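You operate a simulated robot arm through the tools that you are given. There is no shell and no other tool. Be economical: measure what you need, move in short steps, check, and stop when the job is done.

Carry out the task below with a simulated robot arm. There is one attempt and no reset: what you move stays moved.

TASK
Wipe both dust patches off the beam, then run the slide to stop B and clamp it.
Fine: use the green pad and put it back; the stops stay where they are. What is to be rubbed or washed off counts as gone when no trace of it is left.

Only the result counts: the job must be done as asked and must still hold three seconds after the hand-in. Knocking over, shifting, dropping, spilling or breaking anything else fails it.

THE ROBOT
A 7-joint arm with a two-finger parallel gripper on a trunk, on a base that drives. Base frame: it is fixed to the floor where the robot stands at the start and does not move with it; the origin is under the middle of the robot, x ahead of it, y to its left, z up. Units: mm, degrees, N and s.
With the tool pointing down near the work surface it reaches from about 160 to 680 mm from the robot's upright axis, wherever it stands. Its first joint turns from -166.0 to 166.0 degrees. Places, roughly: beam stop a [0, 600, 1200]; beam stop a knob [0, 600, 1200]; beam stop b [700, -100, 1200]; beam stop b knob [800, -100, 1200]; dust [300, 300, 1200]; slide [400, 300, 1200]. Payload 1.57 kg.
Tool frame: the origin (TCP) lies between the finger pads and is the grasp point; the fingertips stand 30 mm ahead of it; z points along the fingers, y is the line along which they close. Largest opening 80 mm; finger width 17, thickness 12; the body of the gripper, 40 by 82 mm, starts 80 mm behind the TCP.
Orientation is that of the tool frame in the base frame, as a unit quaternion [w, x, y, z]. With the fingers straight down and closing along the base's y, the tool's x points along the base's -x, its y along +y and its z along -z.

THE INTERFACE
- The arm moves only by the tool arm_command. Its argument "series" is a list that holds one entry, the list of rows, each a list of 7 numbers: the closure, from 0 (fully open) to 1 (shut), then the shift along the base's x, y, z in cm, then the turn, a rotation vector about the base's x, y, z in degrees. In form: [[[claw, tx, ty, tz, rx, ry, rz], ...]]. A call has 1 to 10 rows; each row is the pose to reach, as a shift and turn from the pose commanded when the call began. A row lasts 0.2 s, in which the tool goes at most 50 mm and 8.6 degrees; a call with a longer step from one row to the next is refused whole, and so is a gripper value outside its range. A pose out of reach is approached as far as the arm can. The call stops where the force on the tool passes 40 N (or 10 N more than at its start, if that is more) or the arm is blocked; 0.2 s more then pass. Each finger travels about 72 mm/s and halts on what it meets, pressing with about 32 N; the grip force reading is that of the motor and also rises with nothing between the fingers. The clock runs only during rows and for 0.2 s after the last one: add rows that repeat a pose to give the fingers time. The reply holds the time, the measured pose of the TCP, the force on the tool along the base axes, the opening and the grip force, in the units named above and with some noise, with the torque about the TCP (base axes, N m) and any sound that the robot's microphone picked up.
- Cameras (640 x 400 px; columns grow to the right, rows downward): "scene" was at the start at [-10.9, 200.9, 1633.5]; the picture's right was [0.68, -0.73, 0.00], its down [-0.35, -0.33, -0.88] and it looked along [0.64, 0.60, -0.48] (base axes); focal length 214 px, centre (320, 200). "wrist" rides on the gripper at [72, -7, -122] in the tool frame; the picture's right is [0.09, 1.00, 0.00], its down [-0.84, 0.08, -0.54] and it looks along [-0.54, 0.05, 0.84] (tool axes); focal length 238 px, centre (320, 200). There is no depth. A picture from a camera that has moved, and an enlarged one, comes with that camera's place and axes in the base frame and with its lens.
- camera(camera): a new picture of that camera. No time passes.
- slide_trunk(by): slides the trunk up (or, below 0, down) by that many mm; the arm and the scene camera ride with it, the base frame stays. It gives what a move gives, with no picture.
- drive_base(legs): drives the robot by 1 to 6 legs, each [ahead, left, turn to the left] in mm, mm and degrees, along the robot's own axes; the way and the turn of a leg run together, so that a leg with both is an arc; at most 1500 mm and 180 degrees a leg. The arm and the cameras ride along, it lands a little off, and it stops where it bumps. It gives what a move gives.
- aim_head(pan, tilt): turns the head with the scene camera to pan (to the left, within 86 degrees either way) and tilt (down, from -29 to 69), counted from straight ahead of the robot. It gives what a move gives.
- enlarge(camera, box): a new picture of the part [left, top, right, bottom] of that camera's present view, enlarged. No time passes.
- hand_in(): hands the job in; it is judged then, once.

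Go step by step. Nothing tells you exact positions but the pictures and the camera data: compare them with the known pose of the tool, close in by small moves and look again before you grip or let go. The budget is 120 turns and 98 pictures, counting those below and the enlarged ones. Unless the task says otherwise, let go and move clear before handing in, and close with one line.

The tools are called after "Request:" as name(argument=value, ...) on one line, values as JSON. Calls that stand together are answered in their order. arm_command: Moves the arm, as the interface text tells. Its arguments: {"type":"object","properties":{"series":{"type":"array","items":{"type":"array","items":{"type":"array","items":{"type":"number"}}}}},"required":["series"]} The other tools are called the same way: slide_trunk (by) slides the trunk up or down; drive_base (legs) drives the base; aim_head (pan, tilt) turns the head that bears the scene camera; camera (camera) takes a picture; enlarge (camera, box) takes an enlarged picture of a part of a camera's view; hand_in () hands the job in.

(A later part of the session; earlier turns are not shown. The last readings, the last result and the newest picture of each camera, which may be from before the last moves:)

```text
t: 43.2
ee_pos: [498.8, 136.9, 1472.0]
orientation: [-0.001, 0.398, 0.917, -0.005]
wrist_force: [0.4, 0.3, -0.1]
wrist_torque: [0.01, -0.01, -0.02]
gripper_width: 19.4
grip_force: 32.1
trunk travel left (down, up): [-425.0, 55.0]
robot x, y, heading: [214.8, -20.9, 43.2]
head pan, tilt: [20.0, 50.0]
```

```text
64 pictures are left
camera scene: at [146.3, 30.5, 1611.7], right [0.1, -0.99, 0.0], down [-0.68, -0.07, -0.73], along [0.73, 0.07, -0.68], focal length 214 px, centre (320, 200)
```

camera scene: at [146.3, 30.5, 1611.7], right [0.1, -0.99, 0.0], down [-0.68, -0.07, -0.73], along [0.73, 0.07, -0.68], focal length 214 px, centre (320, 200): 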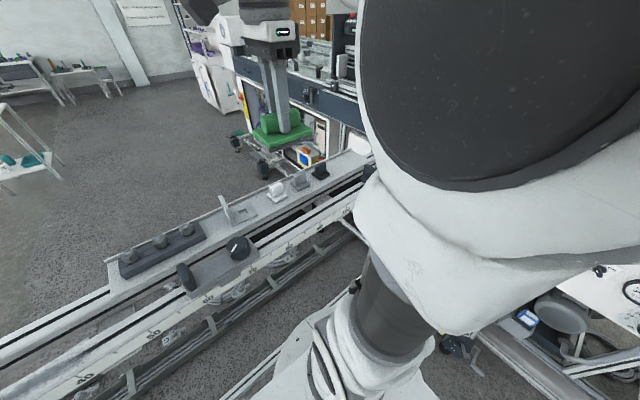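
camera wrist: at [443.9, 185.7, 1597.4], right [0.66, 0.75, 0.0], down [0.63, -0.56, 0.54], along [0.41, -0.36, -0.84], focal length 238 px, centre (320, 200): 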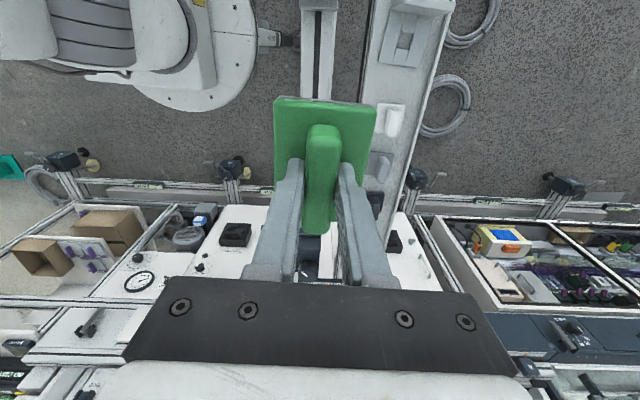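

The move was refused for one step being slightly too long, so I'm resending it with shorter steps.

Request:
arm_command(series=[[[1, -3.2, 3.35, 0, 0, 0, 0], [1, -6.4, 6.7, 0, 0, 0, 0], [1, -9.6, 10.0, 0, 0, 0, 0], [1, -12.8, 13.3, 0, 0, 0, 0], [1, -16, 16.6, 0, 0, 0, 0], [1, -19.2, 19.9, 0, 0, 0, 0], [1, -22.4, 23.2, 0, 0, 0, 0], [1, -25, 26, -1, 0, 0, 0], [1, -27, 28.2, -2, 0, 0, 0], [1, -27, 28.2, -2, 0, 0, 0]]])

Request:
camera(camera="wrist")

Request:
aim_head(pan=60, tilt=50)

Request:
camera(camera="scene")

```text
t: 45.4
ee_pos: [225.5, 417.4, 1455.2]
orientation: [0.001, 0.397, 0.918, 0.0]
wrist_force: [-0.3, 0.5, -0.7]
wrist_torque: [-0.01, -0.01, -0.01]
gripper_width: 19.1
grip_force: 32.2
trunk travel left (down, up): [-425.0, 55.0]
robot x, y, heading: [217.5, -29.7, 43.3]
head pan, tilt: [20.0, 50.0]
```

```text
63 pictures are left
camera wrist: at [173.2, 466.3, 1577.6], right [0.66, 0.75, 0.0], down [0.63, -0.56, 0.54], along [0.41, -0.36, -0.84], focal length 238 px, centre (320, 200)
```

wrist: 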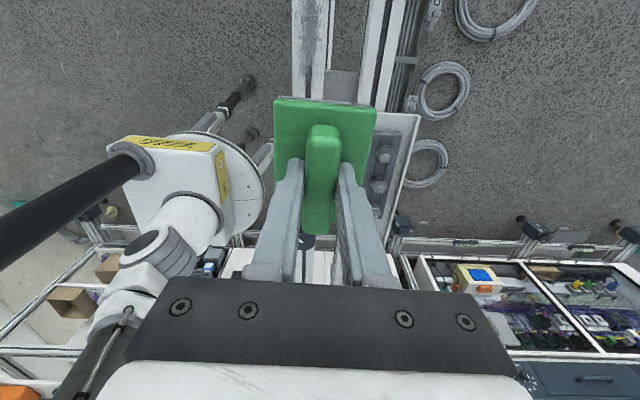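

```text
t: 46.4
ee_pos: [227.6, 415.8, 1455.5]
orientation: [0.001, 0.398, 0.917, -0.002]
wrist_force: [0.2, -0.2, -0.7]
wrist_torque: [-0.02, 0.01, 0.02]
gripper_width: 19.2
grip_force: 31.7
trunk travel left (down, up): [-425.0, 55.0]
robot x, y, heading: [216.5, -26.3, 43.3]
head pan, tilt: [60.0, 50.0]
```

```text
62 pictures are left
camera scene: at [46.4, 97.2, 1602.1], right [0.97, 0.23, 0.0], down [0.18, -0.75, -0.64], along [-0.15, 0.63, -0.77], focal length 214 px, centre (320, 200)
```

scene: 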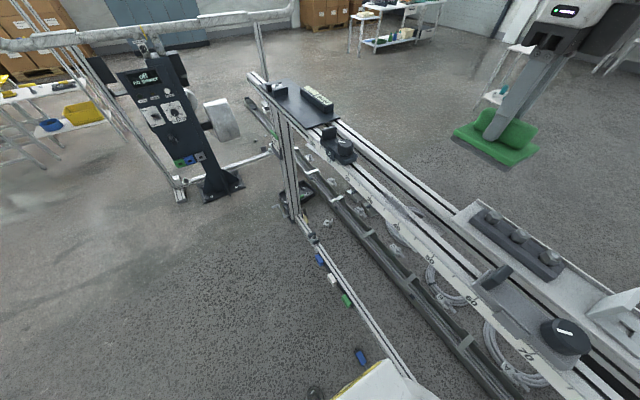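

The reach and orientation hold. I'll enlarge the scene view to locate dust 1 precisely and see the knobs.

Request:
enlarge(camera="scene", box=[300, 120, 500, 280])

Request:
enlarge(camera="scene", box=[440, 200, 640, 360])

```text
2.50 times, centred on (400, 200) of scene
camera zoom: at [46.4, 97.2, 1602.1], right [0.97, 0.23, 0.0], down [0.18, -0.75, -0.64], along [-0.15, 0.63, -0.77], focal length 536 px, centre (120, 200)
```

zoom: 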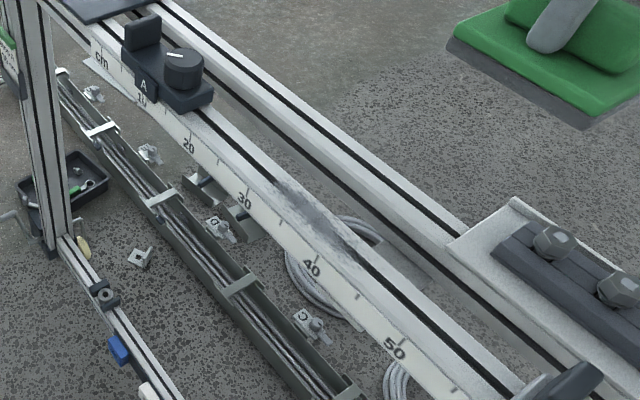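

```text
2.50 times, centred on (540, 280) of scene
camera zoom: at [46.4, 97.2, 1602.1], right [0.97, 0.23, 0.0], down [0.18, -0.75, -0.64], along [-0.15, 0.63, -0.77], focal length 536 px, centre (-230, 0)
```

zoom: 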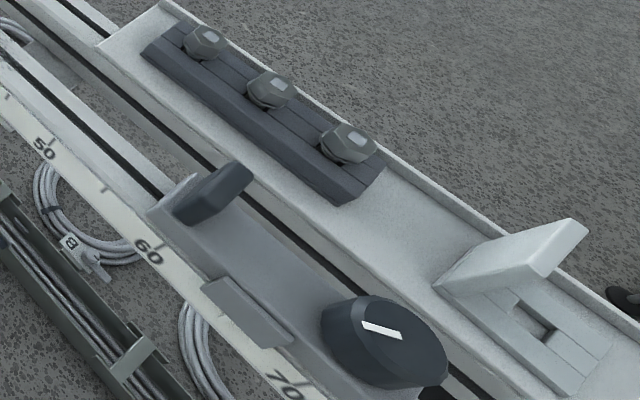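

The beam turns out to run at exactly −45° (x+y≈621). I'll rotate the tool 2° to match, centre over dust 1 at about (150, 472), and lower to 1255.

Request:
arm_command(series=[[[1, -2.5, 1.9, 0, 0, 0, 1], [1, -5, 3.7, -3, 0, 0, 2], [1, -7.6, 5.6, -6, 0, 0, 2], [1, -7.6, 5.6, -10, 0, 0, 2], [1, -7.6, 5.6, -14, 0, 0, 2], [1, -7.6, 5.6, -17, 0, 0, 2], [1, -7.6, 5.6, -19.5, 0, 0, 2], [1, -7.6, 5.6, -19.5, 0, 0, 2]]])

Request:
camera(camera="wrist")

Request:
camera(camera="scene")

```text
t: 48.2
ee_pos: [150.2, 474.1, 1259.8]
orientation: [0.002, 0.381, 0.925, -0.001]
wrist_force: [0.2, -0.4, -1.3]
wrist_torque: [0.02, -0.03, 0.01]
gripper_width: 19.1
grip_force: 32.2
trunk travel left (down, up): [-425.0, 55.0]
robot x, y, heading: [216.2, -22.7, 43.3]
head pan, tilt: [60.0, 50.0]
```

```text
59 pictures are left
camera wrist: at [95.6, 521.6, 1381.9], right [0.64, 0.77, 0.0], down [0.65, -0.53, 0.55], along [0.42, -0.35, -0.84], focal length 238 px, centre (320, 200)
```

wrist: 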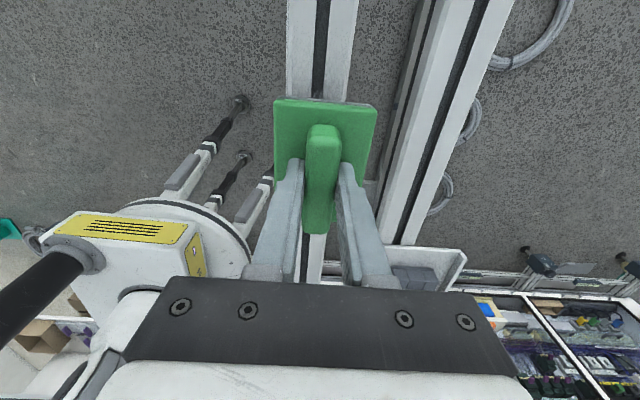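

```text
58 pictures are left
camera scene: at [46.3, 97.2, 1602.1], right [0.97, 0.23, 0.0], down [0.18, -0.75, -0.64], along [-0.15, 0.63, -0.77], focal length 214 px, centre (320, 200)
```

scene: 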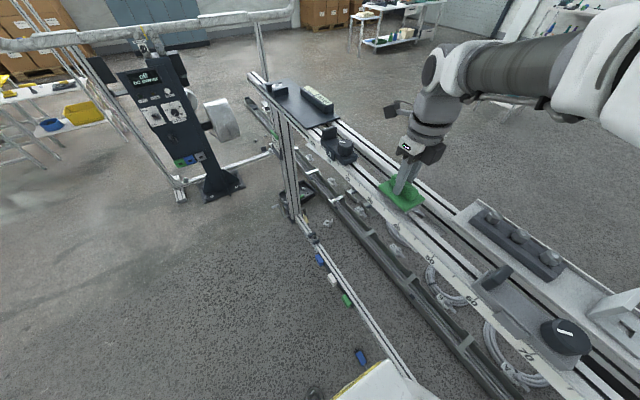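

Request:
enlarge(camera="scene", box=[340, 140, 500, 270])

Request:
enlarge(camera="wrist", box=[240, 0, 400, 100])

```text
3.08 times, centred on (420, 205) of scene
camera zoom: at [46.3, 97.2, 1602.1], right [0.97, 0.23, 0.0], down [0.18, -0.75, -0.64], along [-0.15, 0.63, -0.77], focal length 660 px, centre (12, 185)
```

zoom: 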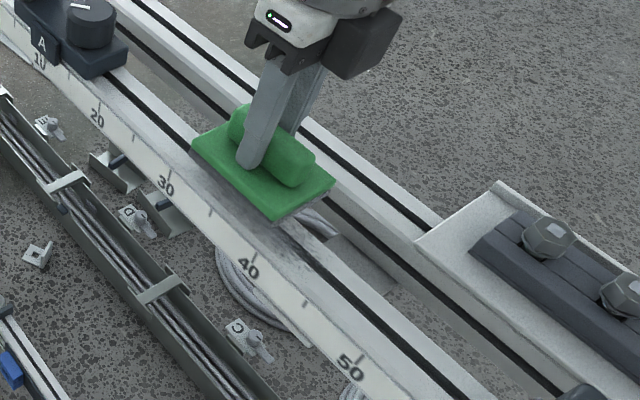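

```text
4.00 times, centred on (320, 50) of wrist
camera zoom: at [95.6, 521.6, 1381.9], right [0.64, 0.77, 0.0], down [0.65, -0.53, 0.55], along [0.42, -0.35, -0.84], focal length 953 px, centre (320, 800)
```

zoom: 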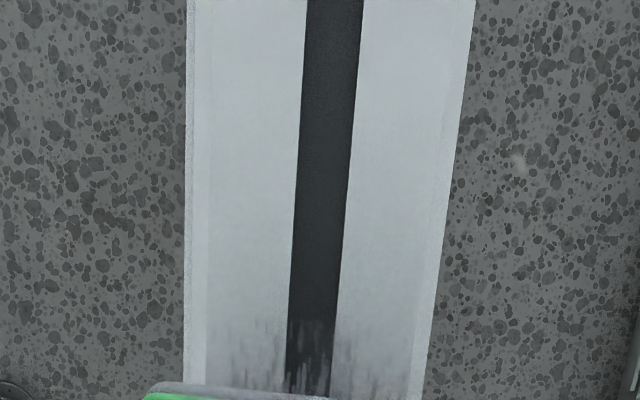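

Dust 1 spans about s' −280 to −150, centred across the pad. I'll descend gently to contact.

Request:
arm_command(series=[[[1, 0, 0, -1.0, 0, 0, 0], [1, 0, 0, -1.8, 0, 0, 0], [1, 0, 0, -2.2, 0, 0, 0], [1, 0, 0, -2.4, 0, 0, 0], [1, 0, 0, -2.5, 0, 0, 0], [1, 0, 0, -2.5, 0, 0, 0]]])

```text
t: 49.6
ee_pos: [151.4, 473.3, 1235.3]
orientation: [0.002, 0.382, 0.924, 0.0]
wrist_force: [0.9, 0.6, 4.5]
wrist_torque: [-0.04, -0.17, 0.04]
gripper_width: 19.1
grip_force: 31.6
trunk travel left (down, up): [-425.0, 55.0]
robot x, y, heading: [216.5, -21.7, 43.4]
head pan, tilt: [60.0, 50.0]
```

Touching lightly. I'll press 1.5 mm more and stroke the patch.

Request:
arm_command(series=[[[1, 0, 0, -0.15, 0, 0, 0], [1, -1.77, 1.77, -0.15, 0, 0, 0], [1, -3.5, 3.5, -0.15, 0, 0, 0], [1, -4.4, 4.4, -0.15, 0, 0, 0], [1, -2.6, 2.6, -0.15, 0, 0, 0], [1, -0.8, 0.8, -0.15, 0, 0, 0], [1, 0.9, -0.9, -0.15, 0, 0, 0], [1, 2.7, -2.7, -0.15, 0, 0, 0], [1, 4.5, -4.5, -0.15, 0, 0, 0], [1, 6.2, -6.2, -0.15, 0, 0, 0]]])

Request:
arm_command(series=[[[1, 0.7, -0.7, 0, 0, 0, 0], [1, -1.0, 1.0, 0, 0, 0, 0], [1, -2.8, 2.8, 0, 0, 0, 0], [1, -4.6, 4.6, 0, 0, 0, 0], [1, -6.4, 6.4, 0, 0, 0, 0], [1, -8.2, 8.2, 0, 0, 0, 0], [1, -10, 10, 0, 0, 0, 0], [1, -10.6, 10.6, 0, 0, 0, 0], [1, -8.8, 8.8, 0, 0, 0, 0], [1, -7, 7, 0, 0, 0, 0]]])

```text
t: 51.8
ee_pos: [213.2, 411.4, 1234.5]
orientation: [0.0, 0.382, 0.924, 0.001]
wrist_force: [-4.4, 3.2, 30.5]
wrist_torque: [0.25, 0.68, -0.12]
gripper_width: 19.1
grip_force: 31.9
trunk travel left (down, up): [-425.0, 55.0]
robot x, y, heading: [215.0, -22.9, 43.1]
head pan, tilt: [60.0, 50.0]
```

```text
t: 54.0
ee_pos: [141.8, 481.6, 1234.3]
orientation: [0.0, 0.381, 0.925, 0.001]
wrist_force: [-4.3, 3.5, 25.0]
wrist_torque: [-0.21, 0.08, -0.05]
gripper_width: 19.1
grip_force: 32.4
trunk travel left (down, up): [-425.0, 55.0]
robot x, y, heading: [213.2, -21.8, 43.5]
head pan, tilt: [60.0, 50.0]
```

Both strokes were completed. I'll make one last return stroke, lift, and inspect with both cameras.

Request:
arm_command(series=[[[1, 1.8, -1.8, 0, 0, 0, 0], [1, 3.6, -3.6, 0, 0, 0, 0], [1, 5.4, -5.4, 0, 0, 0, 0], [1, 7.2, -7.2, 0, 0, 0, 0], [1, 8, -8, 0, 0, 0, 0], [1, 8, -8, 1, 0, 0, 0], [1, 8, -8, 5, 0, 0, 0], [1, 8, -8, 10, 0, 0, 0], [1, 8, -8, 15, 0, 0, 0], [1, 8, -8, 20, 0, 0, 0]]])

Request:
enlarge(camera="scene", box=[340, 140, 500, 270])

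Request:
camera(camera="wrist")

```text
t: 56.2
ee_pos: [222.8, 400.4, 1434.4]
orientation: [0.001, 0.381, 0.925, -0.002]
wrist_force: [-1.3, 0.3, -1.4]
wrist_torque: [-0.02, -0.03, -0.06]
gripper_width: 19.3
grip_force: 31.3
trunk travel left (down, up): [-425.0, 55.0]
robot x, y, heading: [216.6, -26.6, 43.3]
head pan, tilt: [60.0, 50.0]
```

```text
3.08 times, centred on (420, 205) of scene
camera zoom: at [46.3, 97.2, 1602.1], right [0.97, 0.23, 0.0], down [0.18, -0.75, -0.64], along [-0.15, 0.63, -0.77], focal length 660 px, centre (12, 185)
```

zoom: 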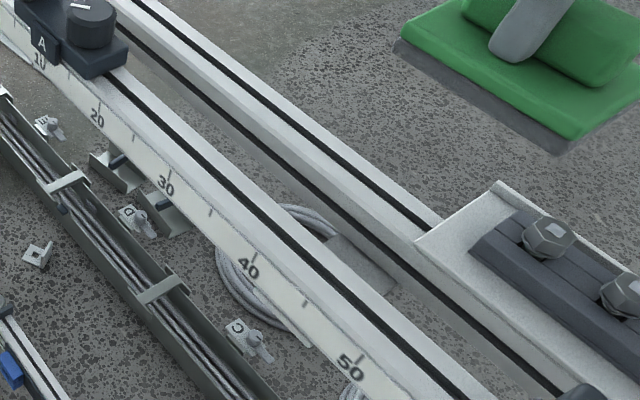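

```text
54 pictures are left
camera wrist: at [168.0, 448.0, 1557.0], right [0.64, 0.77, 0.0], down [0.65, -0.53, 0.55], along [0.42, -0.35, -0.84], focal length 238 px, centre (320, 200)
```

wrist: 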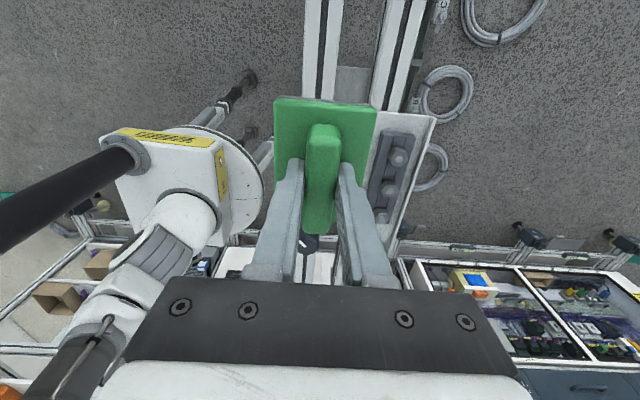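

Request:
enlarge(camera="wrist", box=[260, 0, 420, 100])

```text
4.00 times, centred on (340, 50) of wrist
camera zoom: at [168.0, 448.0, 1557.0], right [0.64, 0.77, 0.0], down [0.65, -0.53, 0.55], along [0.42, -0.35, -0.84], focal length 953 px, centre (240, 800)
```

zoom: 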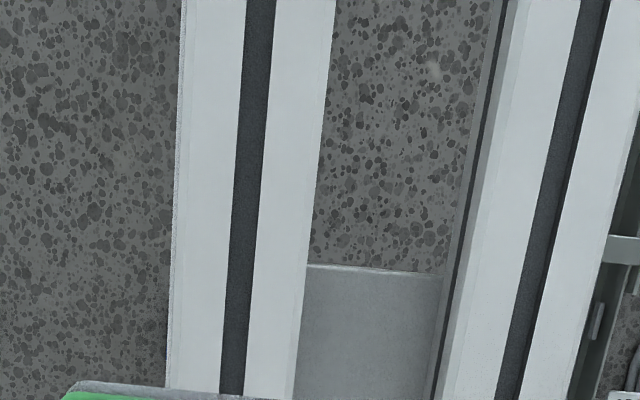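

Both patches are gone. Now I carry the pad back to its place on the shelf.

Request:
arm_command(series=[[[1, 3.78, -2.62, 0, 0, 0, 0], [1, 7.57, -5.24, 0, 0, 0, 0], [1, 11.35, -7.86, 0, 0, 0, 0], [1, 15.14, -10.48, 0, 0, 0, 0], [1, 18.9, -13.1, 0, 0, 0, 0], [1, 22.7, -15.7, 0, 0, 0, 0], [1, 26.5, -18.3, 0, 0, 0, 0], [1, 30.3, -21, 0, 0, 0, 0], [1, 34.0, -23.6, 0, 0, 0, 0], [1, 37.8, -26.2, 0, 0, 0, 0]]])

Request:
arm_command(series=[[[1, 3.8, -2.6, 0, 0, 0, 0], [1, 7.6, -5.2, 0, 0, 0, 0], [1, 11.4, -7.9, -1, 0, 0, 0], [1, 15.2, -10.5, -2, 0, 0, 0], [1, 19, -13.1, -4, 0, 0, 0], [1, 19, -13.1, -8, 0, 0, 0], [1, 19, -13.1, -12, 0, 0, 0], [1, 19, -13.1, -14, 0, 0, 0], [1, 19, -13.1, -14, 0, 0, 0]]])

Request:
camera(camera="wrist")

```text
t: 58.4
ee_pos: [600.4, 138.6, 1432.7]
orientation: [0.001, 0.381, 0.925, -0.001]
wrist_force: [0.5, -0.5, -0.9]
wrist_torque: [-0.03, -0.03, 0.02]
gripper_width: 19.1
grip_force: 32.3
trunk travel left (down, up): [-425.0, 55.0]
robot x, y, heading: [212.6, -21.8, 43.2]
head pan, tilt: [60.0, 50.0]
```

```text
refused: row 5 steps farther than a row can; nothing moved
```

```text
52 pictures are left
camera wrist: at [545.9, 186.3, 1556.7], right [0.64, 0.77, 0.0], down [0.65, -0.53, 0.54], along [0.42, -0.35, -0.84], focal length 238 px, centre (320, 200)
```

wrist: 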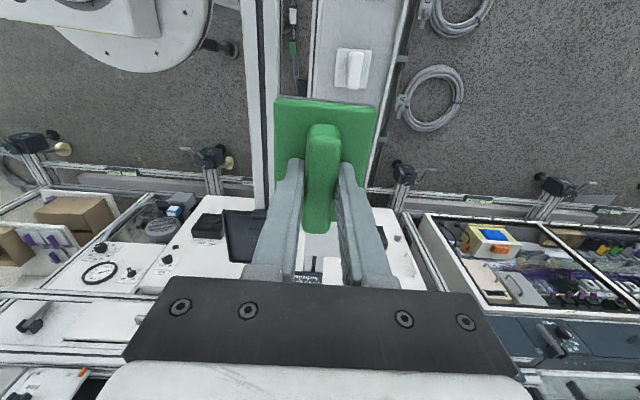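

One step was again a hair too long, so I'm resending with smaller steps.

Request:
arm_command(series=[[[1, 3.8, -2.6, 0, 0, 0, 0], [1, 7.6, -5.2, 0, 0, 0, 0], [1, 11.4, -7.9, 0, 0, 0, 0], [1, 15.2, -10.5, 0, 0, 0, 0], [1, 19, -13.1, 0, 0, 0, 0], [1, 19, -13.1, -5, 0, 0, 0], [1, 19, -13.1, -10, 0, 0, 0], [1, 19, -13.1, -14, 0, 0, 0], [1, 19, -13.1, -14, 0, 0, 0]]])

Request:
camera(camera="wrist")

Request:
aim_head(pan=-50, tilt=45)

Request:
camera(camera="scene")

```text
t: 60.4
ee_pos: [791.1, 8.3, 1292.5]
orientation: [0.001, 0.381, 0.925, -0.001]
wrist_force: [0.6, 0.0, -1.3]
wrist_torque: [0.03, 0.0, -0.01]
gripper_width: 19.1
grip_force: 32.6
trunk travel left (down, up): [-425.0, 55.0]
robot x, y, heading: [219.5, -26.8, 43.3]
head pan, tilt: [60.0, 50.0]
```

```text
51 pictures are left
camera wrist: at [736.4, 57.1, 1415.3], right [0.64, 0.77, 0.0], down [0.65, -0.53, 0.55], along [0.42, -0.35, -0.84], focal length 238 px, centre (320, 200)
```

wrist: 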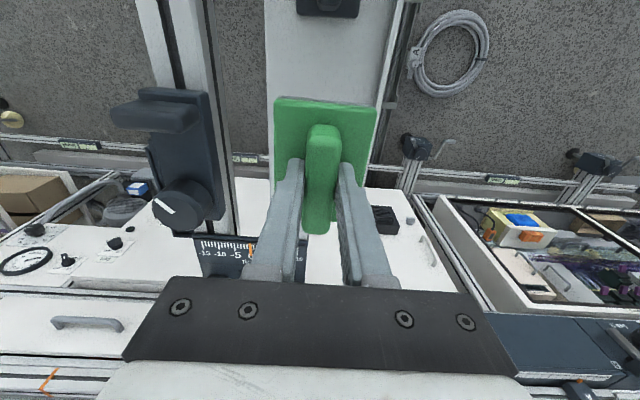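

```text
t: 62.3
ee_pos: [791.2, 9.2, 1292.5]
orientation: [0.001, 0.382, 0.924, -0.001]
wrist_force: [-0.4, 0.4, -1.2]
wrist_torque: [0.02, -0.03, 0.02]
gripper_width: 19.0
grip_force: 32.4
trunk travel left (down, up): [-425.0, 55.0]
robot x, y, heading: [214.4, -22.1, 43.1]
head pan, tilt: [-50.0, 45.0]
```

```text
50 pictures are left
camera scene: at [144.8, 12.7, 1609.0], right [-0.12, -0.99, 0.0], down [-0.7, 0.08, -0.71], along [0.7, -0.08, -0.71], focal length 214 px, centre (320, 200)
```

scene: 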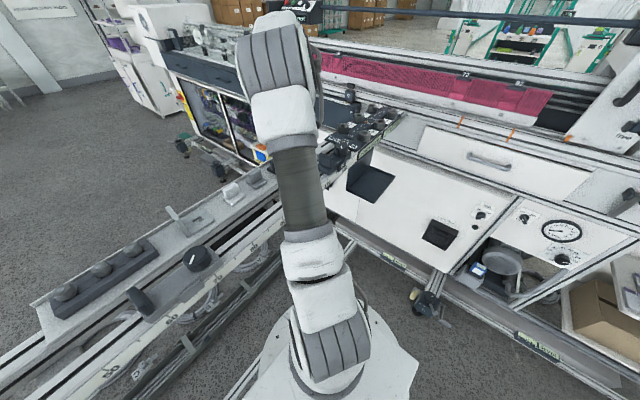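

The pad is over its original spot. I'll lower it gently until it rests.

Request:
arm_command(series=[[[1, 0, 0, -2.5, 0, 0, 0], [1, 0, 0, -4.2, 0, 0, 0], [1, 0, 0, -4.7, 0, 0, 0], [1, 0, 0, -5.0, 0, 0, 0], [1, 0, 0, -5.2, 0, 0, 0], [1, 0, 0, -5.2, 0, 0, 0]]])

```text
t: 63.7
ee_pos: [791.1, 9.2, 1240.4]
orientation: [0.002, 0.381, 0.924, -0.002]
wrist_force: [-0.3, 0.0, 0.2]
wrist_torque: [0.06, 0.05, 0.0]
gripper_width: 19.0
grip_force: 32.3
trunk travel left (down, up): [-425.0, 55.0]
robot x, y, heading: [214.6, -23.7, 43.2]
head pan, tilt: [-50.0, 45.0]
```

Request:
arm_command(series=[[[1, 0, 0, -0.1, 0, 0, 0], [1, 0, 0, -0.2, 0, 0, 0], [1, 0, 0, -0.3, 0, 0, 0], [1, 0, 0, -0.3, 0, 0, 0]]])

```text
t: 64.7
ee_pos: [791.9, 8.9, 1241.6]
orientation: [0.003, 0.381, 0.925, 0.001]
wrist_force: [4.0, 0.4, 26.7]
wrist_torque: [0.6, 0.8, -0.13]
gripper_width: 19.2
grip_force: 31.4
trunk travel left (down, up): [-425.0, 55.0]
robot x, y, heading: [214.7, -22.0, 43.2]
head pan, tilt: [-50.0, 45.0]
```

The pad rests on the shelf. I'll ease the load, open and rise.

Request:
arm_command(series=[[[1, 0, 0, 0.2, 0, 0, 0], [1, 0, 0, 0.2, 0, 0, 0], [0.8, 0, 0, 0.2, 0, 0, 0], [0.6, 0, 0, 0.3, 0, 0, 0], [0.45, 0, 0, 0.4, 0, 0, 0], [0.45, 0, 0, 0.4, 0, 0, 0], [0.45, 0, 0, 2, 0, 0, 0], [0.45, 0, 0, 5, 0, 0, 0], [0.45, 0, 0, 9, 0, 0, 0], [0.45, 0, 0, 9, 0, 0, 0]]])

Request:
camera(camera="wrist")

```text
t: 66.9
ee_pos: [790.6, 8.5, 1328.4]
orientation: [0.001, 0.382, 0.924, -0.001]
wrist_force: [-0.2, -0.3, 0.2]
wrist_torque: [0.02, 0.01, 0.01]
gripper_width: 44.1
grip_force: 0.0
trunk travel left (down, up): [-425.0, 55.0]
robot x, y, heading: [216.2, -24.5, 43.6]
head pan, tilt: [-50.0, 45.0]
```

```text
49 pictures are left
camera wrist: at [735.6, 56.2, 1451.7], right [0.64, 0.77, 0.0], down [0.65, -0.53, 0.54], along [0.42, -0.35, -0.84], focal length 238 px, centre (320, 200)
```

wrist: 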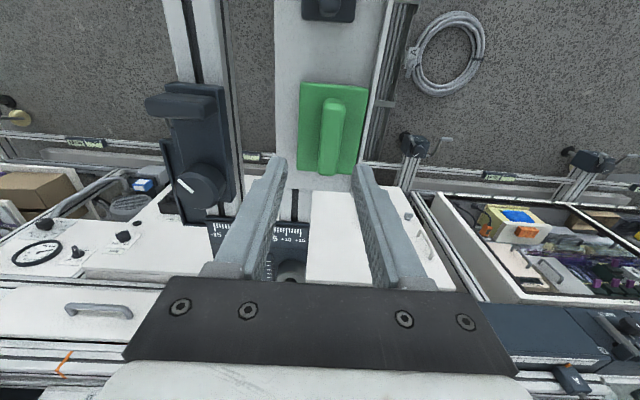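

The pad is back in its place. Now I move to the slide, rotating the tool +90° so the fingers close along the beam, to inspect its handle and knob.

Request:
arm_command(series=[[[0.45, -1, 0.5, 4, 0, 0, 8.5], [0.4, -4.5, 2.3, 6, 0, 0, 17], [0.3, -8.5, 4.4, 8, 0, 0, 25.5], [0.2, -12.5, 6.4, 9, 0, 0, 34], [0.1, -16.5, 8.5, 9, 0, 0, 42.5], [0, -20.5, 10.6, 9, 0, 0, 51], [0, -24.5, 12.6, 9, 0, 0, 59.5], [0, -28.5, 14.7, 9, 0, 0, 68], [0, -32.5, 16.8, 9, 0, 0, 76.5], [0, -36.5, 18.8, 9, 0, 0, 85]]])

Request:
arm_command(series=[[[0, -4, 2, 0, 0, 0, 5], [0, -8, 4, 0, 0, 0, 5], [0, -10.5, 5.4, 0, 0, 0, 5], [0, -10.5, 5.4, 0, 0, 0, 5]]])

Request:
camera(camera="wrist")

```text
t: 69.1
ee_pos: [433.2, 203.5, 1397.0]
orientation: [-0.029, -0.343, 0.939, -0.012]
wrist_force: [0.2, 0.0, 0.3]
wrist_torque: [-0.02, -0.02, -0.03]
gripper_width: 79.9
grip_force: 0.0
trunk travel left (down, up): [-425.0, 55.0]
robot x, y, heading: [218.7, -23.2, 43.3]
head pan, tilt: [-50.0, 45.0]
```

```text
t: 70.1
ee_pos: [330.8, 254.8, 1406.4]
orientation: [-0.02, -0.373, 0.928, -0.009]
wrist_force: [1.2, -0.3, 0.2]
wrist_torque: [0.02, 0.02, -0.01]
gripper_width: 79.9
grip_force: 0.1
trunk travel left (down, up): [-425.0, 55.0]
robot x, y, heading: [216.5, -22.0, 43.2]
head pan, tilt: [-50.0, 45.0]
```

```text
48 pictures are left
camera wrist: at [288.6, 204.8, 1531.7], right [-0.76, 0.65, 0.0], down [0.56, 0.65, 0.51], along [0.33, 0.38, -0.86], focal length 238 px, centre (320, 200)
```

wrist: 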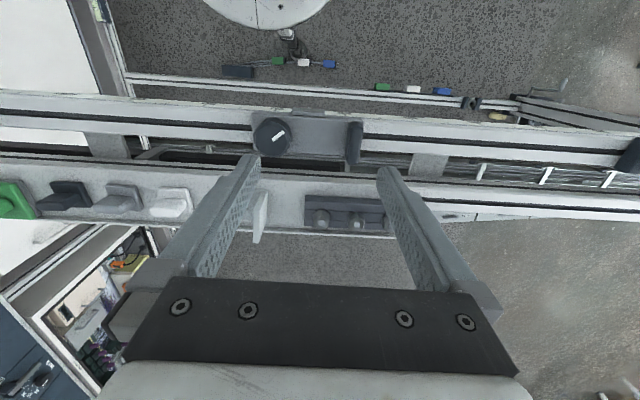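

Request:
arm_command(series=[[[0, 0, 0, 0, 0, 0, 0], [0, 0, 0, 0, 0, 0, 0]]])

Request:
enlarge(camera="wrist", box=[230, 90, 390, 190])

```text
t: 70.7
ee_pos: [331.2, 254.8, 1407.2]
orientation: [-0.02, -0.375, 0.927, -0.008]
wrist_force: [0.0, 0.2, 0.2]
wrist_torque: [-0.01, 0.01, 0.02]
gripper_width: 80.2
grip_force: 0.1
trunk travel left (down, up): [-425.0, 55.0]
robot x, y, heading: [211.4, -27.1, 43.3]
head pan, tilt: [-50.0, 45.0]
```

```text
4.00 times, centred on (310, 140) of wrist
camera zoom: at [288.1, 204.1, 1532.4], right [-0.76, 0.65, 0.0], down [0.56, 0.65, 0.51], along [0.33, 0.39, -0.86], focal length 953 px, centre (360, 440)
```

zoom: 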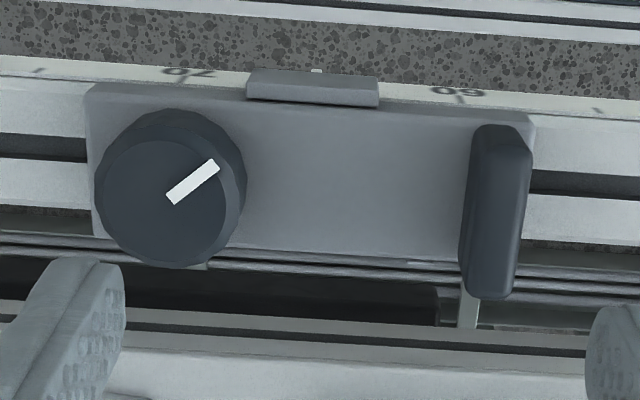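

I see the slide's handle at about (312, 305) and its knob at about (391, 231), with the pointer diagonal. I'll close in on the handle from above.

Request:
arm_command(series=[[[0, -0.5, 1.5, -3, 0, 0, 0], [0.1, -1, 3, -6, 0, 0, 0], [0.2, -1.5, 4.5, -9, 0, 0, 0], [0.3, -1.9, 5.0, -12, 0, 0, 0], [0.3, -1.9, 5.0, -12, 0, 0, 0]]])

Request:
camera(camera="wrist")

Request:
aim_head(pan=40, tilt=50)

Request:
camera(camera="scene")

```text
t: 71.9
ee_pos: [297.9, 302.7, 1297.1]
orientation: [0.002, -0.389, 0.921, 0.001]
wrist_force: [0.1, 0.0, 0.3]
wrist_torque: [-0.04, -0.01, 0.0]
gripper_width: 56.2
grip_force: 0.0
trunk travel left (down, up): [-425.0, 55.0]
robot x, y, heading: [215.4, -27.4, 43.3]
head pan, tilt: [-50.0, 45.0]
```

```text
46 pictures are left
camera wrist: at [253.4, 247.0, 1420.3], right [-0.78, 0.63, 0.0], down [0.53, 0.65, 0.54], along [0.34, 0.42, -0.84], focal length 238 px, centre (320, 200)
```

wrist: 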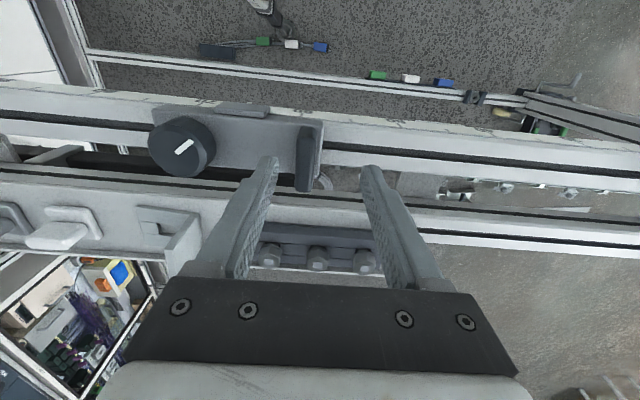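

```text
t: 73.6
ee_pos: [301.0, 302.6, 1295.2]
orientation: [-0.002, -0.385, 0.923, -0.003]
wrist_force: [-0.3, -0.4, 0.5]
wrist_torque: [0.03, 0.0, -0.02]
gripper_width: 55.9
grip_force: 0.0
trunk travel left (down, up): [-425.0, 55.0]
robot x, y, heading: [214.2, -22.5, 43.5]
head pan, tilt: [40.0, 50.0]
```

```text
45 pictures are left
camera scene: at [145.0, 17.9, 1608.8], right [-0.05, -1.0, 0.0], down [-0.71, 0.04, -0.7], along [0.7, -0.04, -0.71], focal length 214 px, centre (320, 200)
```

scene: 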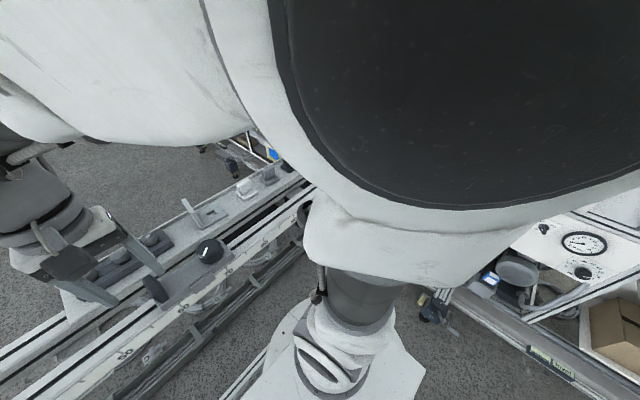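

The orientation has settled. I'll shift about 10 mm onto the handle and lower to 1255, then look.

Request:
arm_command(series=[[[0.3, 1.0, 0.1, -1.5, 0, 0, 0], [0.3, 1.0, 0.1, -3, 0, 0, 0], [0.3, 1.0, 0.1, -4.3, 0, 0, 0], [0.3, 1.0, 0.1, -4.3, 0, 0, 0]]])

Request:
camera(camera="wrist")

Request:
aim_head(pan=65, tilt=45)

Request:
camera(camera="scene")

```text
t: 74.6
ee_pos: [312.1, 301.6, 1252.2]
orientation: [0.0, -0.384, 0.923, -0.002]
wrist_force: [0.6, 1.0, 0.2]
wrist_torque: [0.0, 0.01, 0.0]
gripper_width: 56.0
grip_force: 0.0
trunk travel left (down, up): [-425.0, 55.0]
robot x, y, heading: [219.2, -23.7, 43.3]
head pan, tilt: [40.0, 50.0]
```

```text
44 pictures are left
camera wrist: at [266.5, 247.5, 1376.4], right [-0.77, 0.64, 0.0], down [0.54, 0.65, 0.54], along [0.35, 0.41, -0.84], focal length 238 px, centre (320, 200)
```

wrist: 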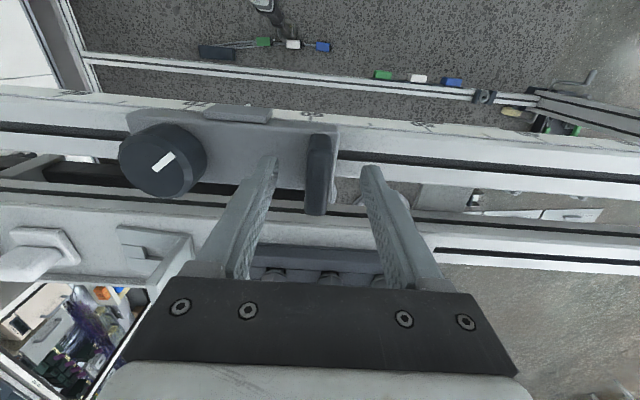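

```text
t: 75.5
ee_pos: [311.2, 301.6, 1253.9]
orientation: [-0.002, -0.384, 0.924, -0.002]
wrist_force: [0.1, 0.0, -0.4]
wrist_torque: [0.01, 0.0, 0.0]
gripper_width: 56.0
grip_force: 0.0
trunk travel left (down, up): [-425.0, 55.0]
robot x, y, heading: [213.4, -25.0, 43.5]
head pan, tilt: [65.0, 45.0]
```

```text
43 pictures are left
camera scene: at [145.1, 35.0, 1610.5], right [0.16, -0.99, 0.0], down [-0.69, -0.11, -0.72], along [0.71, 0.11, -0.69], focal length 214 px, centre (320, 200)
```

scene: 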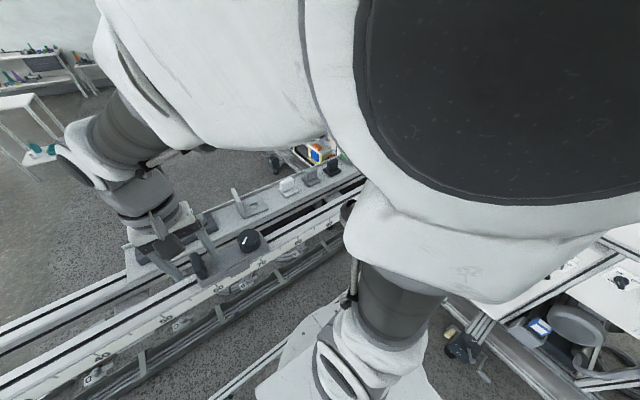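

The handle top is at about (314, 303, 1231), centred between the fingers. I'll descend another ~15 mm and grip.

Request:
arm_command(series=[[[0.3, 0.2, 0.1, -0.7, 0, 0, 0], [0.3, 0.2, 0.1, -1.1, 0, 0, 0], [0.3, 0.2, 0.1, -1.5, 0, 0, 0], [0.3, 0.2, 0.1, -1.5, 0, 0, 0]]])

```text
t: 76.5
ee_pos: [314.2, 302.2, 1238.2]
orientation: [-0.002, -0.383, 0.924, -0.003]
wrist_force: [-0.1, 0.2, 2.3]
wrist_torque: [-0.04, -0.01, -0.02]
gripper_width: 56.1
grip_force: 0.0
trunk travel left (down, up): [-425.0, 55.0]
robot x, y, heading: [216.9, -22.1, 43.2]
head pan, tilt: [65.0, 45.0]
```

Request:
arm_command(series=[[[0.5, 0, 0, 0.1, 0, 0, 0], [0.7, 0, 0, 0.1, 0, 0, 0], [0.9, 0, 0, 0.1, 0, 0, 0], [1, 0, 0, 0.1, 0, 0, 0], [1, 0, 0, 0.1, 0, 0, 0]]])

Request:
camera(camera="wrist")

```text
t: 77.7
ee_pos: [314.9, 302.0, 1238.9]
orientation: [-0.001, -0.384, 0.923, -0.003]
wrist_force: [0.2, -0.3, -1.0]
wrist_torque: [0.38, 0.47, 0.35]
gripper_width: 15.9
grip_force: 32.2
trunk travel left (down, up): [-425.0, 55.0]
robot x, y, heading: [216.2, -24.6, 43.2]
head pan, tilt: [65.0, 45.0]
```

```text
42 pictures are left
camera wrist: at [269.2, 248.4, 1361.7], right [-0.77, 0.64, 0.0], down [0.54, 0.65, 0.54], along [0.34, 0.41, -0.84], focal length 238 px, centre (320, 200)
```

wrist: 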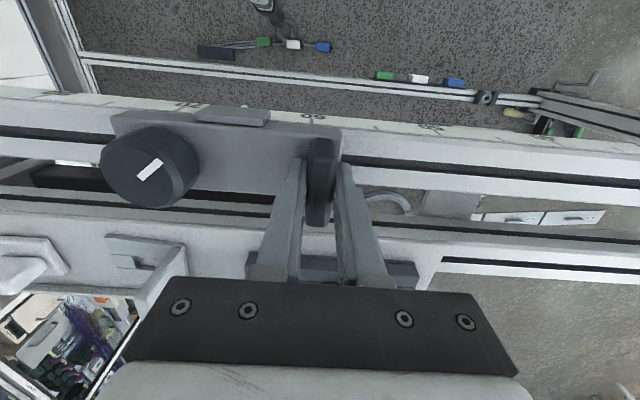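

The handle is gripped. I'll try moving it slowly along the beam toward B to see whether the slide is free.

Request:
arm_command(series=[[[1, 0.4, -0.4, 0, 0, 0, 0], [1, 1.1, -1.1, 0, 0, 0, 0], [1, 2.1, -2.1, 0, 0, 0, 0], [1, 3.5, -3.5, 0, 0, 0, 0], [1, 3.5, -3.5, 0, 0, 0, 0]]])

Request:
camera(camera="wrist")

```text
t: 78.2
ee_pos: [315.0, 302.9, 1238.0]
orientation: [-0.005, -0.386, 0.923, 0.004]
wrist_force: [-14.6, 8.9, 30.9]
wrist_torque: [-0.91, -0.36, -0.24]
gripper_width: 16.1
grip_force: 31.4
trunk travel left (down, up): [-425.0, 55.0]
robot x, y, heading: [212.9, -23.5, 43.5]
head pan, tilt: [65.0, 45.0]
stopped in row 2: the force on the tool passed its limit at 47 N (the readings are from after the stop); the commanded pose is now the measured one
```

```text
41 pictures are left
camera wrist: at [271.2, 247.4, 1361.6], right [-0.77, 0.63, 0.01], down [0.54, 0.65, 0.54], along [0.33, 0.42, -0.84], focal length 238 px, centre (320, 200)
```

wrist: 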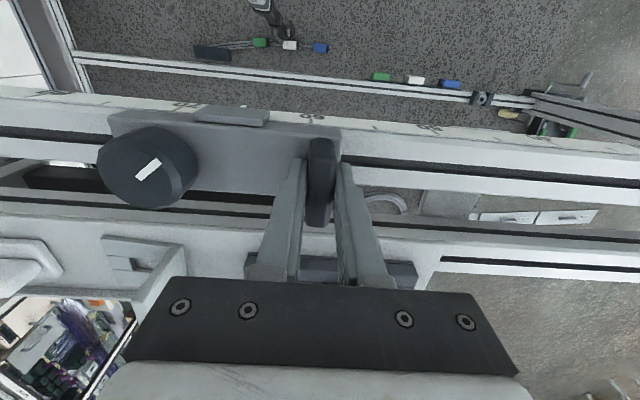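

The slide doesn't budge: it's clamped, and must be loosened first at its knob. I'll release the handle, rise, and move over the knob.

Request:
arm_command(series=[[[0.8, 0, 0, 0.1, 0, 0, 0], [0.5, 0, 0, 0.2, 0, 0, 0], [0.3, 0, 0, 0.2, 0, 0, 0], [0.2, 0, 0, 2, 0, 0, 0], [0, 0, 0, 5, 0, 0, 0], [0, 1.5, -1.5, 7, 0, 0, 0], [0, 4.0, -3.5, 8, 0, 0, 0], [0, 6.2, -6.2, 8, 0, 0, 0], [0, 7.0, -8, 7, 0, 0, 0], [0, 7.0, -8, 7, 0, 0, 0]]])

Request:
camera(camera="wrist")

Request:
enlarge(camera="wrist", box=[200, 90, 440, 240])

```text
t: 80.4
ee_pos: [386.3, 222.6, 1304.0]
orientation: [-0.01, -0.389, 0.921, -0.001]
wrist_force: [0.2, -0.6, 0.5]
wrist_torque: [-0.01, -0.03, 0.01]
gripper_width: 80.2
grip_force: 0.0
trunk travel left (down, up): [-425.0, 55.0]
robot x, y, heading: [216.4, -22.8, 43.4]
head pan, tilt: [65.0, 45.0]
```

```text
40 pictures are left
camera wrist: at [344.3, 168.2, 1429.0], right [-0.78, 0.63, 0.01], down [0.54, 0.66, 0.53], along [0.32, 0.41, -0.85], focal length 238 px, centre (320, 200)
```

wrist: 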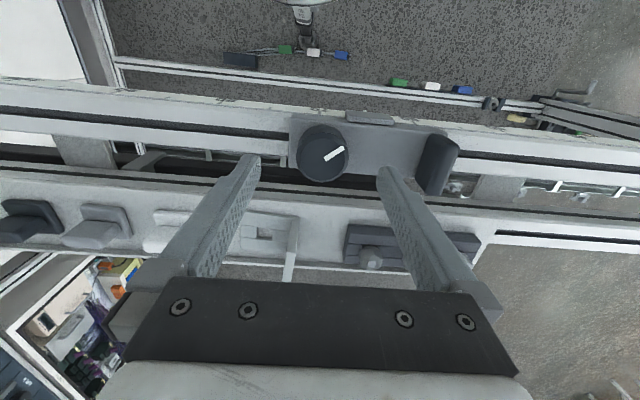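

```text
2.67 times, centred on (320, 165) of wrist
camera zoom: at [344.3, 168.2, 1429.0], right [-0.78, 0.63, 0.01], down [0.54, 0.66, 0.53], along [0.32, 0.41, -0.85], focal length 636 px, centre (320, 293)
```

zoom: 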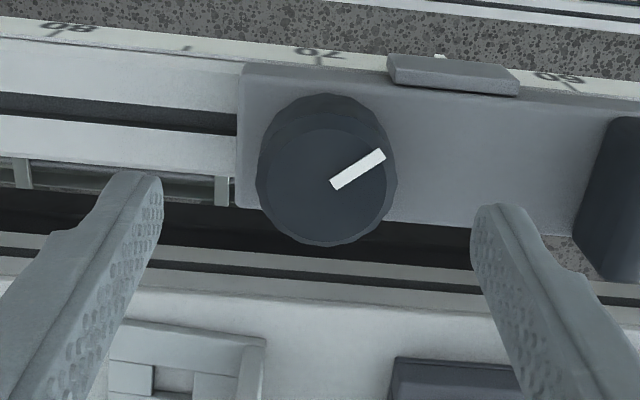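

The pointer sits at about 45° to the beam. The knob centre is about (391, 233). I'll centre on it and descend around it.

Request:
arm_command(series=[[[0, 0.5, 1.0, -1.5, 0, 0, 0], [0, 0.5, 1.0, -3, 0, 0, 0], [0, 0.5, 1.0, -4, 0, 0, 0], [0, 0.5, 1.0, -4, 0, 0, 0]]])

Request:
camera(camera="wrist")

```text
t: 81.4
ee_pos: [393.8, 231.7, 1266.5]
orientation: [-0.006, -0.386, 0.923, 0.001]
wrist_force: [-0.3, 0.6, 0.8]
wrist_torque: [-0.01, 0.0, 0.03]
gripper_width: 79.9
grip_force: 0.1
trunk travel left (down, up): [-425.0, 55.0]
robot x, y, heading: [215.7, -23.8, 43.3]
head pan, tilt: [65.0, 45.0]
```

```text
38 pictures are left
camera wrist: at [349.4, 176.3, 1390.5], right [-0.77, 0.63, 0.01], down [0.54, 0.65, 0.53], along [0.33, 0.42, -0.85], focal length 238 px, centre (320, 200)
```

wrist: 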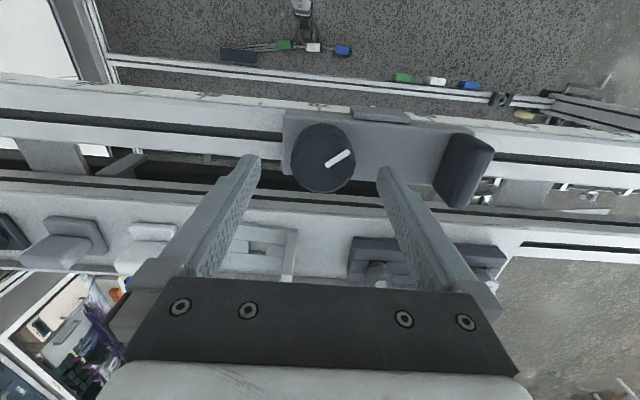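

The knob centre reads about (389, 235); I'll correct 4 mm, descend and close gently on the knob.

Request:
arm_command(series=[[[0, -0.4, 0.3, -1, 0, 0, 0], [0, -0.4, 0.3, -1.8, 0, 0, 0], [0, -0.4, 0.3, -2.4, 0, 0, 0], [0, -0.4, 0.3, -2.4, 0, 0, 0]]])

Request:
arm_command(series=[[[0.2, 0, 0, 0, 0, 0, 0], [0.4, 0, 0, 0, 0, 0, 0], [0.6, 0, 0, 0, 0, 0, 0], [1, 0, 0, 0, 0, 0, 0], [1, 0, 0, 0, 0, 0, 0]]])

Request:
camera(camera="wrist")

```text
t: 82.4
ee_pos: [387.4, 232.7, 1241.8]
orientation: [-0.007, -0.385, 0.923, 0.001]
wrist_force: [0.3, 1.1, 0.2]
wrist_torque: [-0.03, -0.01, -0.01]
gripper_width: 80.1
grip_force: 0.0
trunk travel left (down, up): [-425.0, 55.0]
robot x, y, heading: [212.8, -26.9, 43.3]
head pan, tilt: [65.0, 45.0]
```

```text
t: 83.6
ee_pos: [390.0, 231.1, 1241.5]
orientation: [-0.007, -0.386, 0.922, 0.001]
wrist_force: [13.9, -12.6, 4.4]
wrist_torque: [-1.08, -1.0, 0.01]
gripper_width: 45.4
grip_force: 44.8
trunk travel left (down, up): [-425.0, 55.0]
robot x, y, heading: [214.9, -20.8, 43.4]
head pan, tilt: [65.0, 45.0]
```

```text
37 pictures are left
camera wrist: at [347.3, 177.3, 1365.9], right [-0.77, 0.63, 0.01], down [0.54, 0.65, 0.53], along [0.33, 0.42, -0.85], focal length 238 px, centre (320, 200)
```

wrist: 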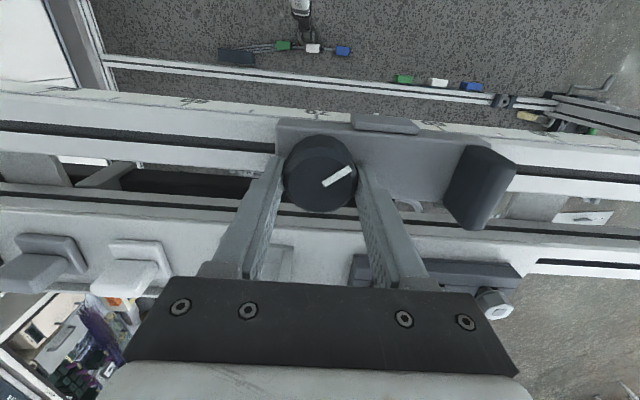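

The knob is gripped (45 mm). I'll relieve the sideways load by 2 mm, then turn counter-clockwise to loosen, watching the pointer.

Request:
arm_command(series=[[[1, 0.15, -0.15, 0, 0, 0, 0], [1, 0.15, -0.15, 0, 0, 0, 8], [1, 0.15, -0.15, 0, 0, 0, 16], [1, 0.15, -0.15, 0, 0, 0, 24], [1, 0.15, -0.15, 0, 0, 0, 32], [1, 0.15, -0.15, 0, 0, 0, 40], [1, 0.15, -0.15, 0, 0, 0, 40]]])

Request:
camera(camera="wrist")

```text
t: 85.2
ee_pos: [389.2, 233.7, 1241.8]
orientation: [-0.008, -0.678, 0.735, 0.001]
wrist_force: [-2.8, -1.6, -10.6]
wrist_torque: [0.44, -0.95, 0.04]
gripper_width: 45.1
grip_force: 44.9
trunk travel left (down, up): [-425.0, 55.0]
robot x, y, heading: [214.9, -22.6, 43.2]
head pan, tilt: [65.0, 45.0]
```

```text
36 pictures are left
camera wrist: at [392.7, 162.2, 1365.7], right [-1.0, -0.01, 0.01], down [-0.01, 0.85, 0.53], along [-0.02, 0.53, -0.85], focal length 238 px, centre (320, 200)
```

wrist: 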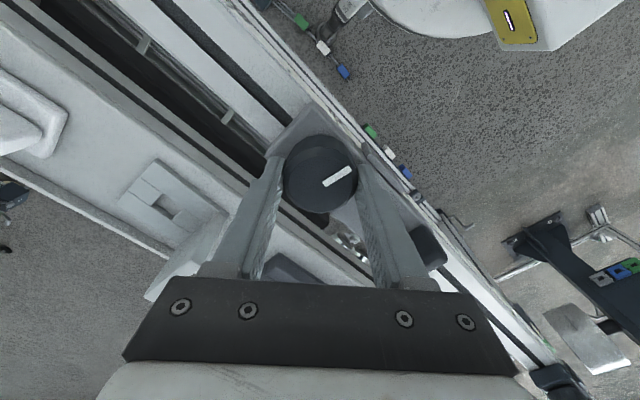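

The knob turned freely by 40° with the gripper. I'll continue counter-clockwise to about 90° total.

Request:
arm_command(series=[[[1, 0, 0, 0, 0, 0, 8], [1, 0, 0, 0, 0, 0, 16], [1, 0, 0, 0, 0, 0, 24], [1, 0, 0, 0, 0, 0, 32], [1, 0, 0, 0, 0, 0, 40], [1, 0, 0, 0, 0, 0, 48], [1, 0, 0, 0, 0, 0, 48]]])

Request:
camera(camera="wrist")

```text
t: 86.8
ee_pos: [389.0, 231.3, 1243.1]
orientation: [0.007, 0.919, -0.395, 0.0]
wrist_force: [-8.8, -10.9, -14.9]
wrist_torque: [0.16, -0.95, 0.03]
gripper_width: 45.4
grip_force: 45.2
trunk travel left (down, up): [-425.0, 55.0]
robot x, y, heading: [217.5, -23.2, 43.2]
head pan, tilt: [65.0, 45.0]
```

```text
35 pictures are left
camera wrist: at [444.5, 186.2, 1365.6], right [-0.66, -0.75, 0.01], down [-0.63, 0.56, 0.54], along [-0.41, 0.34, -0.84], focal length 238 px, centre (320, 200)
```

wrist: 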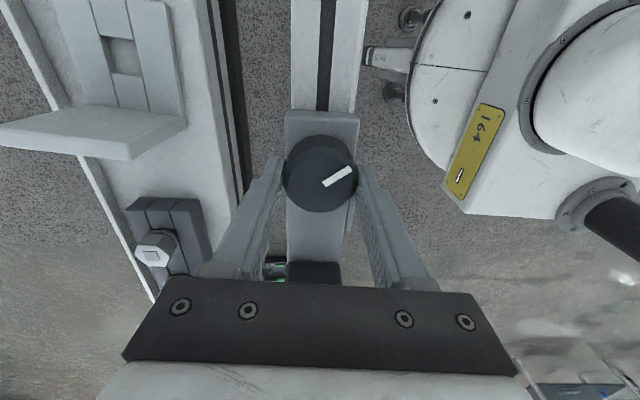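

Turned by 88° and no stop felt. I'll test whether the slide is now free by nudging it toward B with the knob still held.

Request:
arm_command(series=[[[1, 0.3, -0.3, 0, 0, 0, 0], [1, 0.7, -0.7, 0, 0, 0, 0], [1, 1.4, -1.4, 0, 0, 0, 0], [1, 1.4, -1.4, 0, 0, 0, 0]]])

Request:
camera(camera="wrist")

```text
t: 87.8
ee_pos: [402.3, 216.3, 1242.2]
orientation: [0.008, 0.919, -0.395, 0.0]
wrist_force: [-10.5, -10.1, 4.0]
wrist_torque: [0.62, -0.23, 0.04]
gripper_width: 45.4
grip_force: 45.2
trunk travel left (down, up): [-425.0, 55.0]
robot x, y, heading: [212.7, -26.2, 43.1]
head pan, tilt: [65.0, 45.0]
```

```text
34 pictures are left
camera wrist: at [458.5, 172.1, 1365.6], right [-0.66, -0.75, 0.01], down [-0.63, 0.56, 0.54], along [-0.41, 0.35, -0.84], focal length 238 px, centre (320, 200)
```

wrist: 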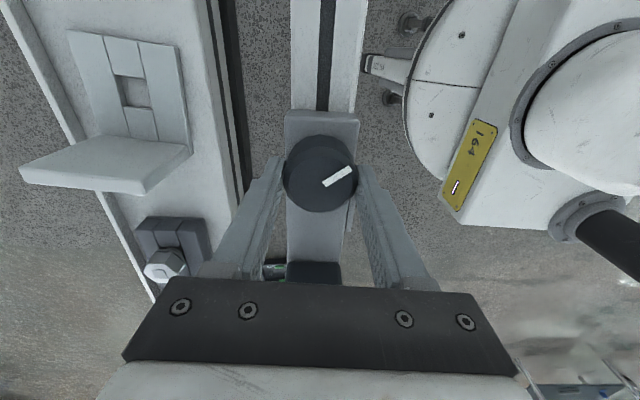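

The slide is free and follows. I'll re-grip with the fingers along the beam, so the later clockwise tightening ends clear of stop B: open slightly, turn back −88°, close.

Request:
arm_command(series=[[[0.25, 0, 0, 0, 0, 0, 0], [0.25, 0, 0, 0, 0, 0, 0], [0.25, 0, 0, 0.5, 0, 0, -8], [0.25, 0, 0, 0.5, 0, 0, -16], [0.25, 0, 0, 0.5, 0, 0, -24], [0.25, 0, 0, 0.5, 0, 0, -32], [0.25, 0, 0, 0.5, 0, 0, -40], [0.25, 0, 0, 0.5, 0, 0, -48], [0.25, 0, 0, 0.5, 0, 0, -56], [0.25, 0, 0, 0.5, 0, 0, -64]]])

Request:
arm_command(series=[[[0.25, 0, 0, 0, 0, 0, -8], [0.25, 0, 0, 0, 0, 0, -16], [0.25, 0, 0, 0, 0, 0, -24], [0.25, 0, 0, 0, 0, 0, -24]]])

Request:
camera(camera="wrist")

```text
t: 90.0
ee_pos: [404.3, 217.4, 1239.8]
orientation: [-0.019, -0.567, 0.824, -0.002]
wrist_force: [-0.1, -0.6, 0.9]
wrist_torque: [0.0, 0.0, -0.02]
gripper_width: 59.9
grip_force: 0.0
trunk travel left (down, up): [-425.0, 55.0]
robot x, y, heading: [219.5, -25.2, 43.0]
head pan, tilt: [65.0, 45.0]
```

```text
t: 91.0
ee_pos: [404.7, 217.1, 1240.2]
orientation: [-0.018, -0.385, 0.923, -0.004]
wrist_force: [0.5, -0.4, 0.9]
wrist_torque: [0.02, 0.02, -0.03]
gripper_width: 59.8
grip_force: 0.1
trunk travel left (down, up): [-425.0, 55.0]
robot x, y, heading: [215.2, -22.2, 43.3]
head pan, tilt: [65.0, 45.0]
```

```text
33 pictures are left
camera wrist: at [363.0, 165.9, 1365.8], right [-0.77, 0.64, 0.01], down [0.55, 0.66, 0.51], along [0.32, 0.4, -0.86], focal length 238 px, centre (320, 200)
```

wrist: 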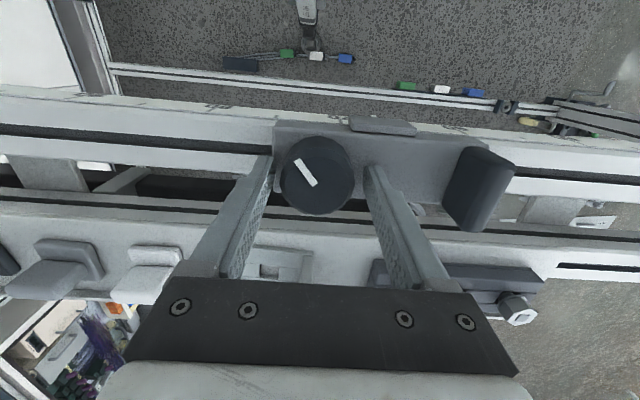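

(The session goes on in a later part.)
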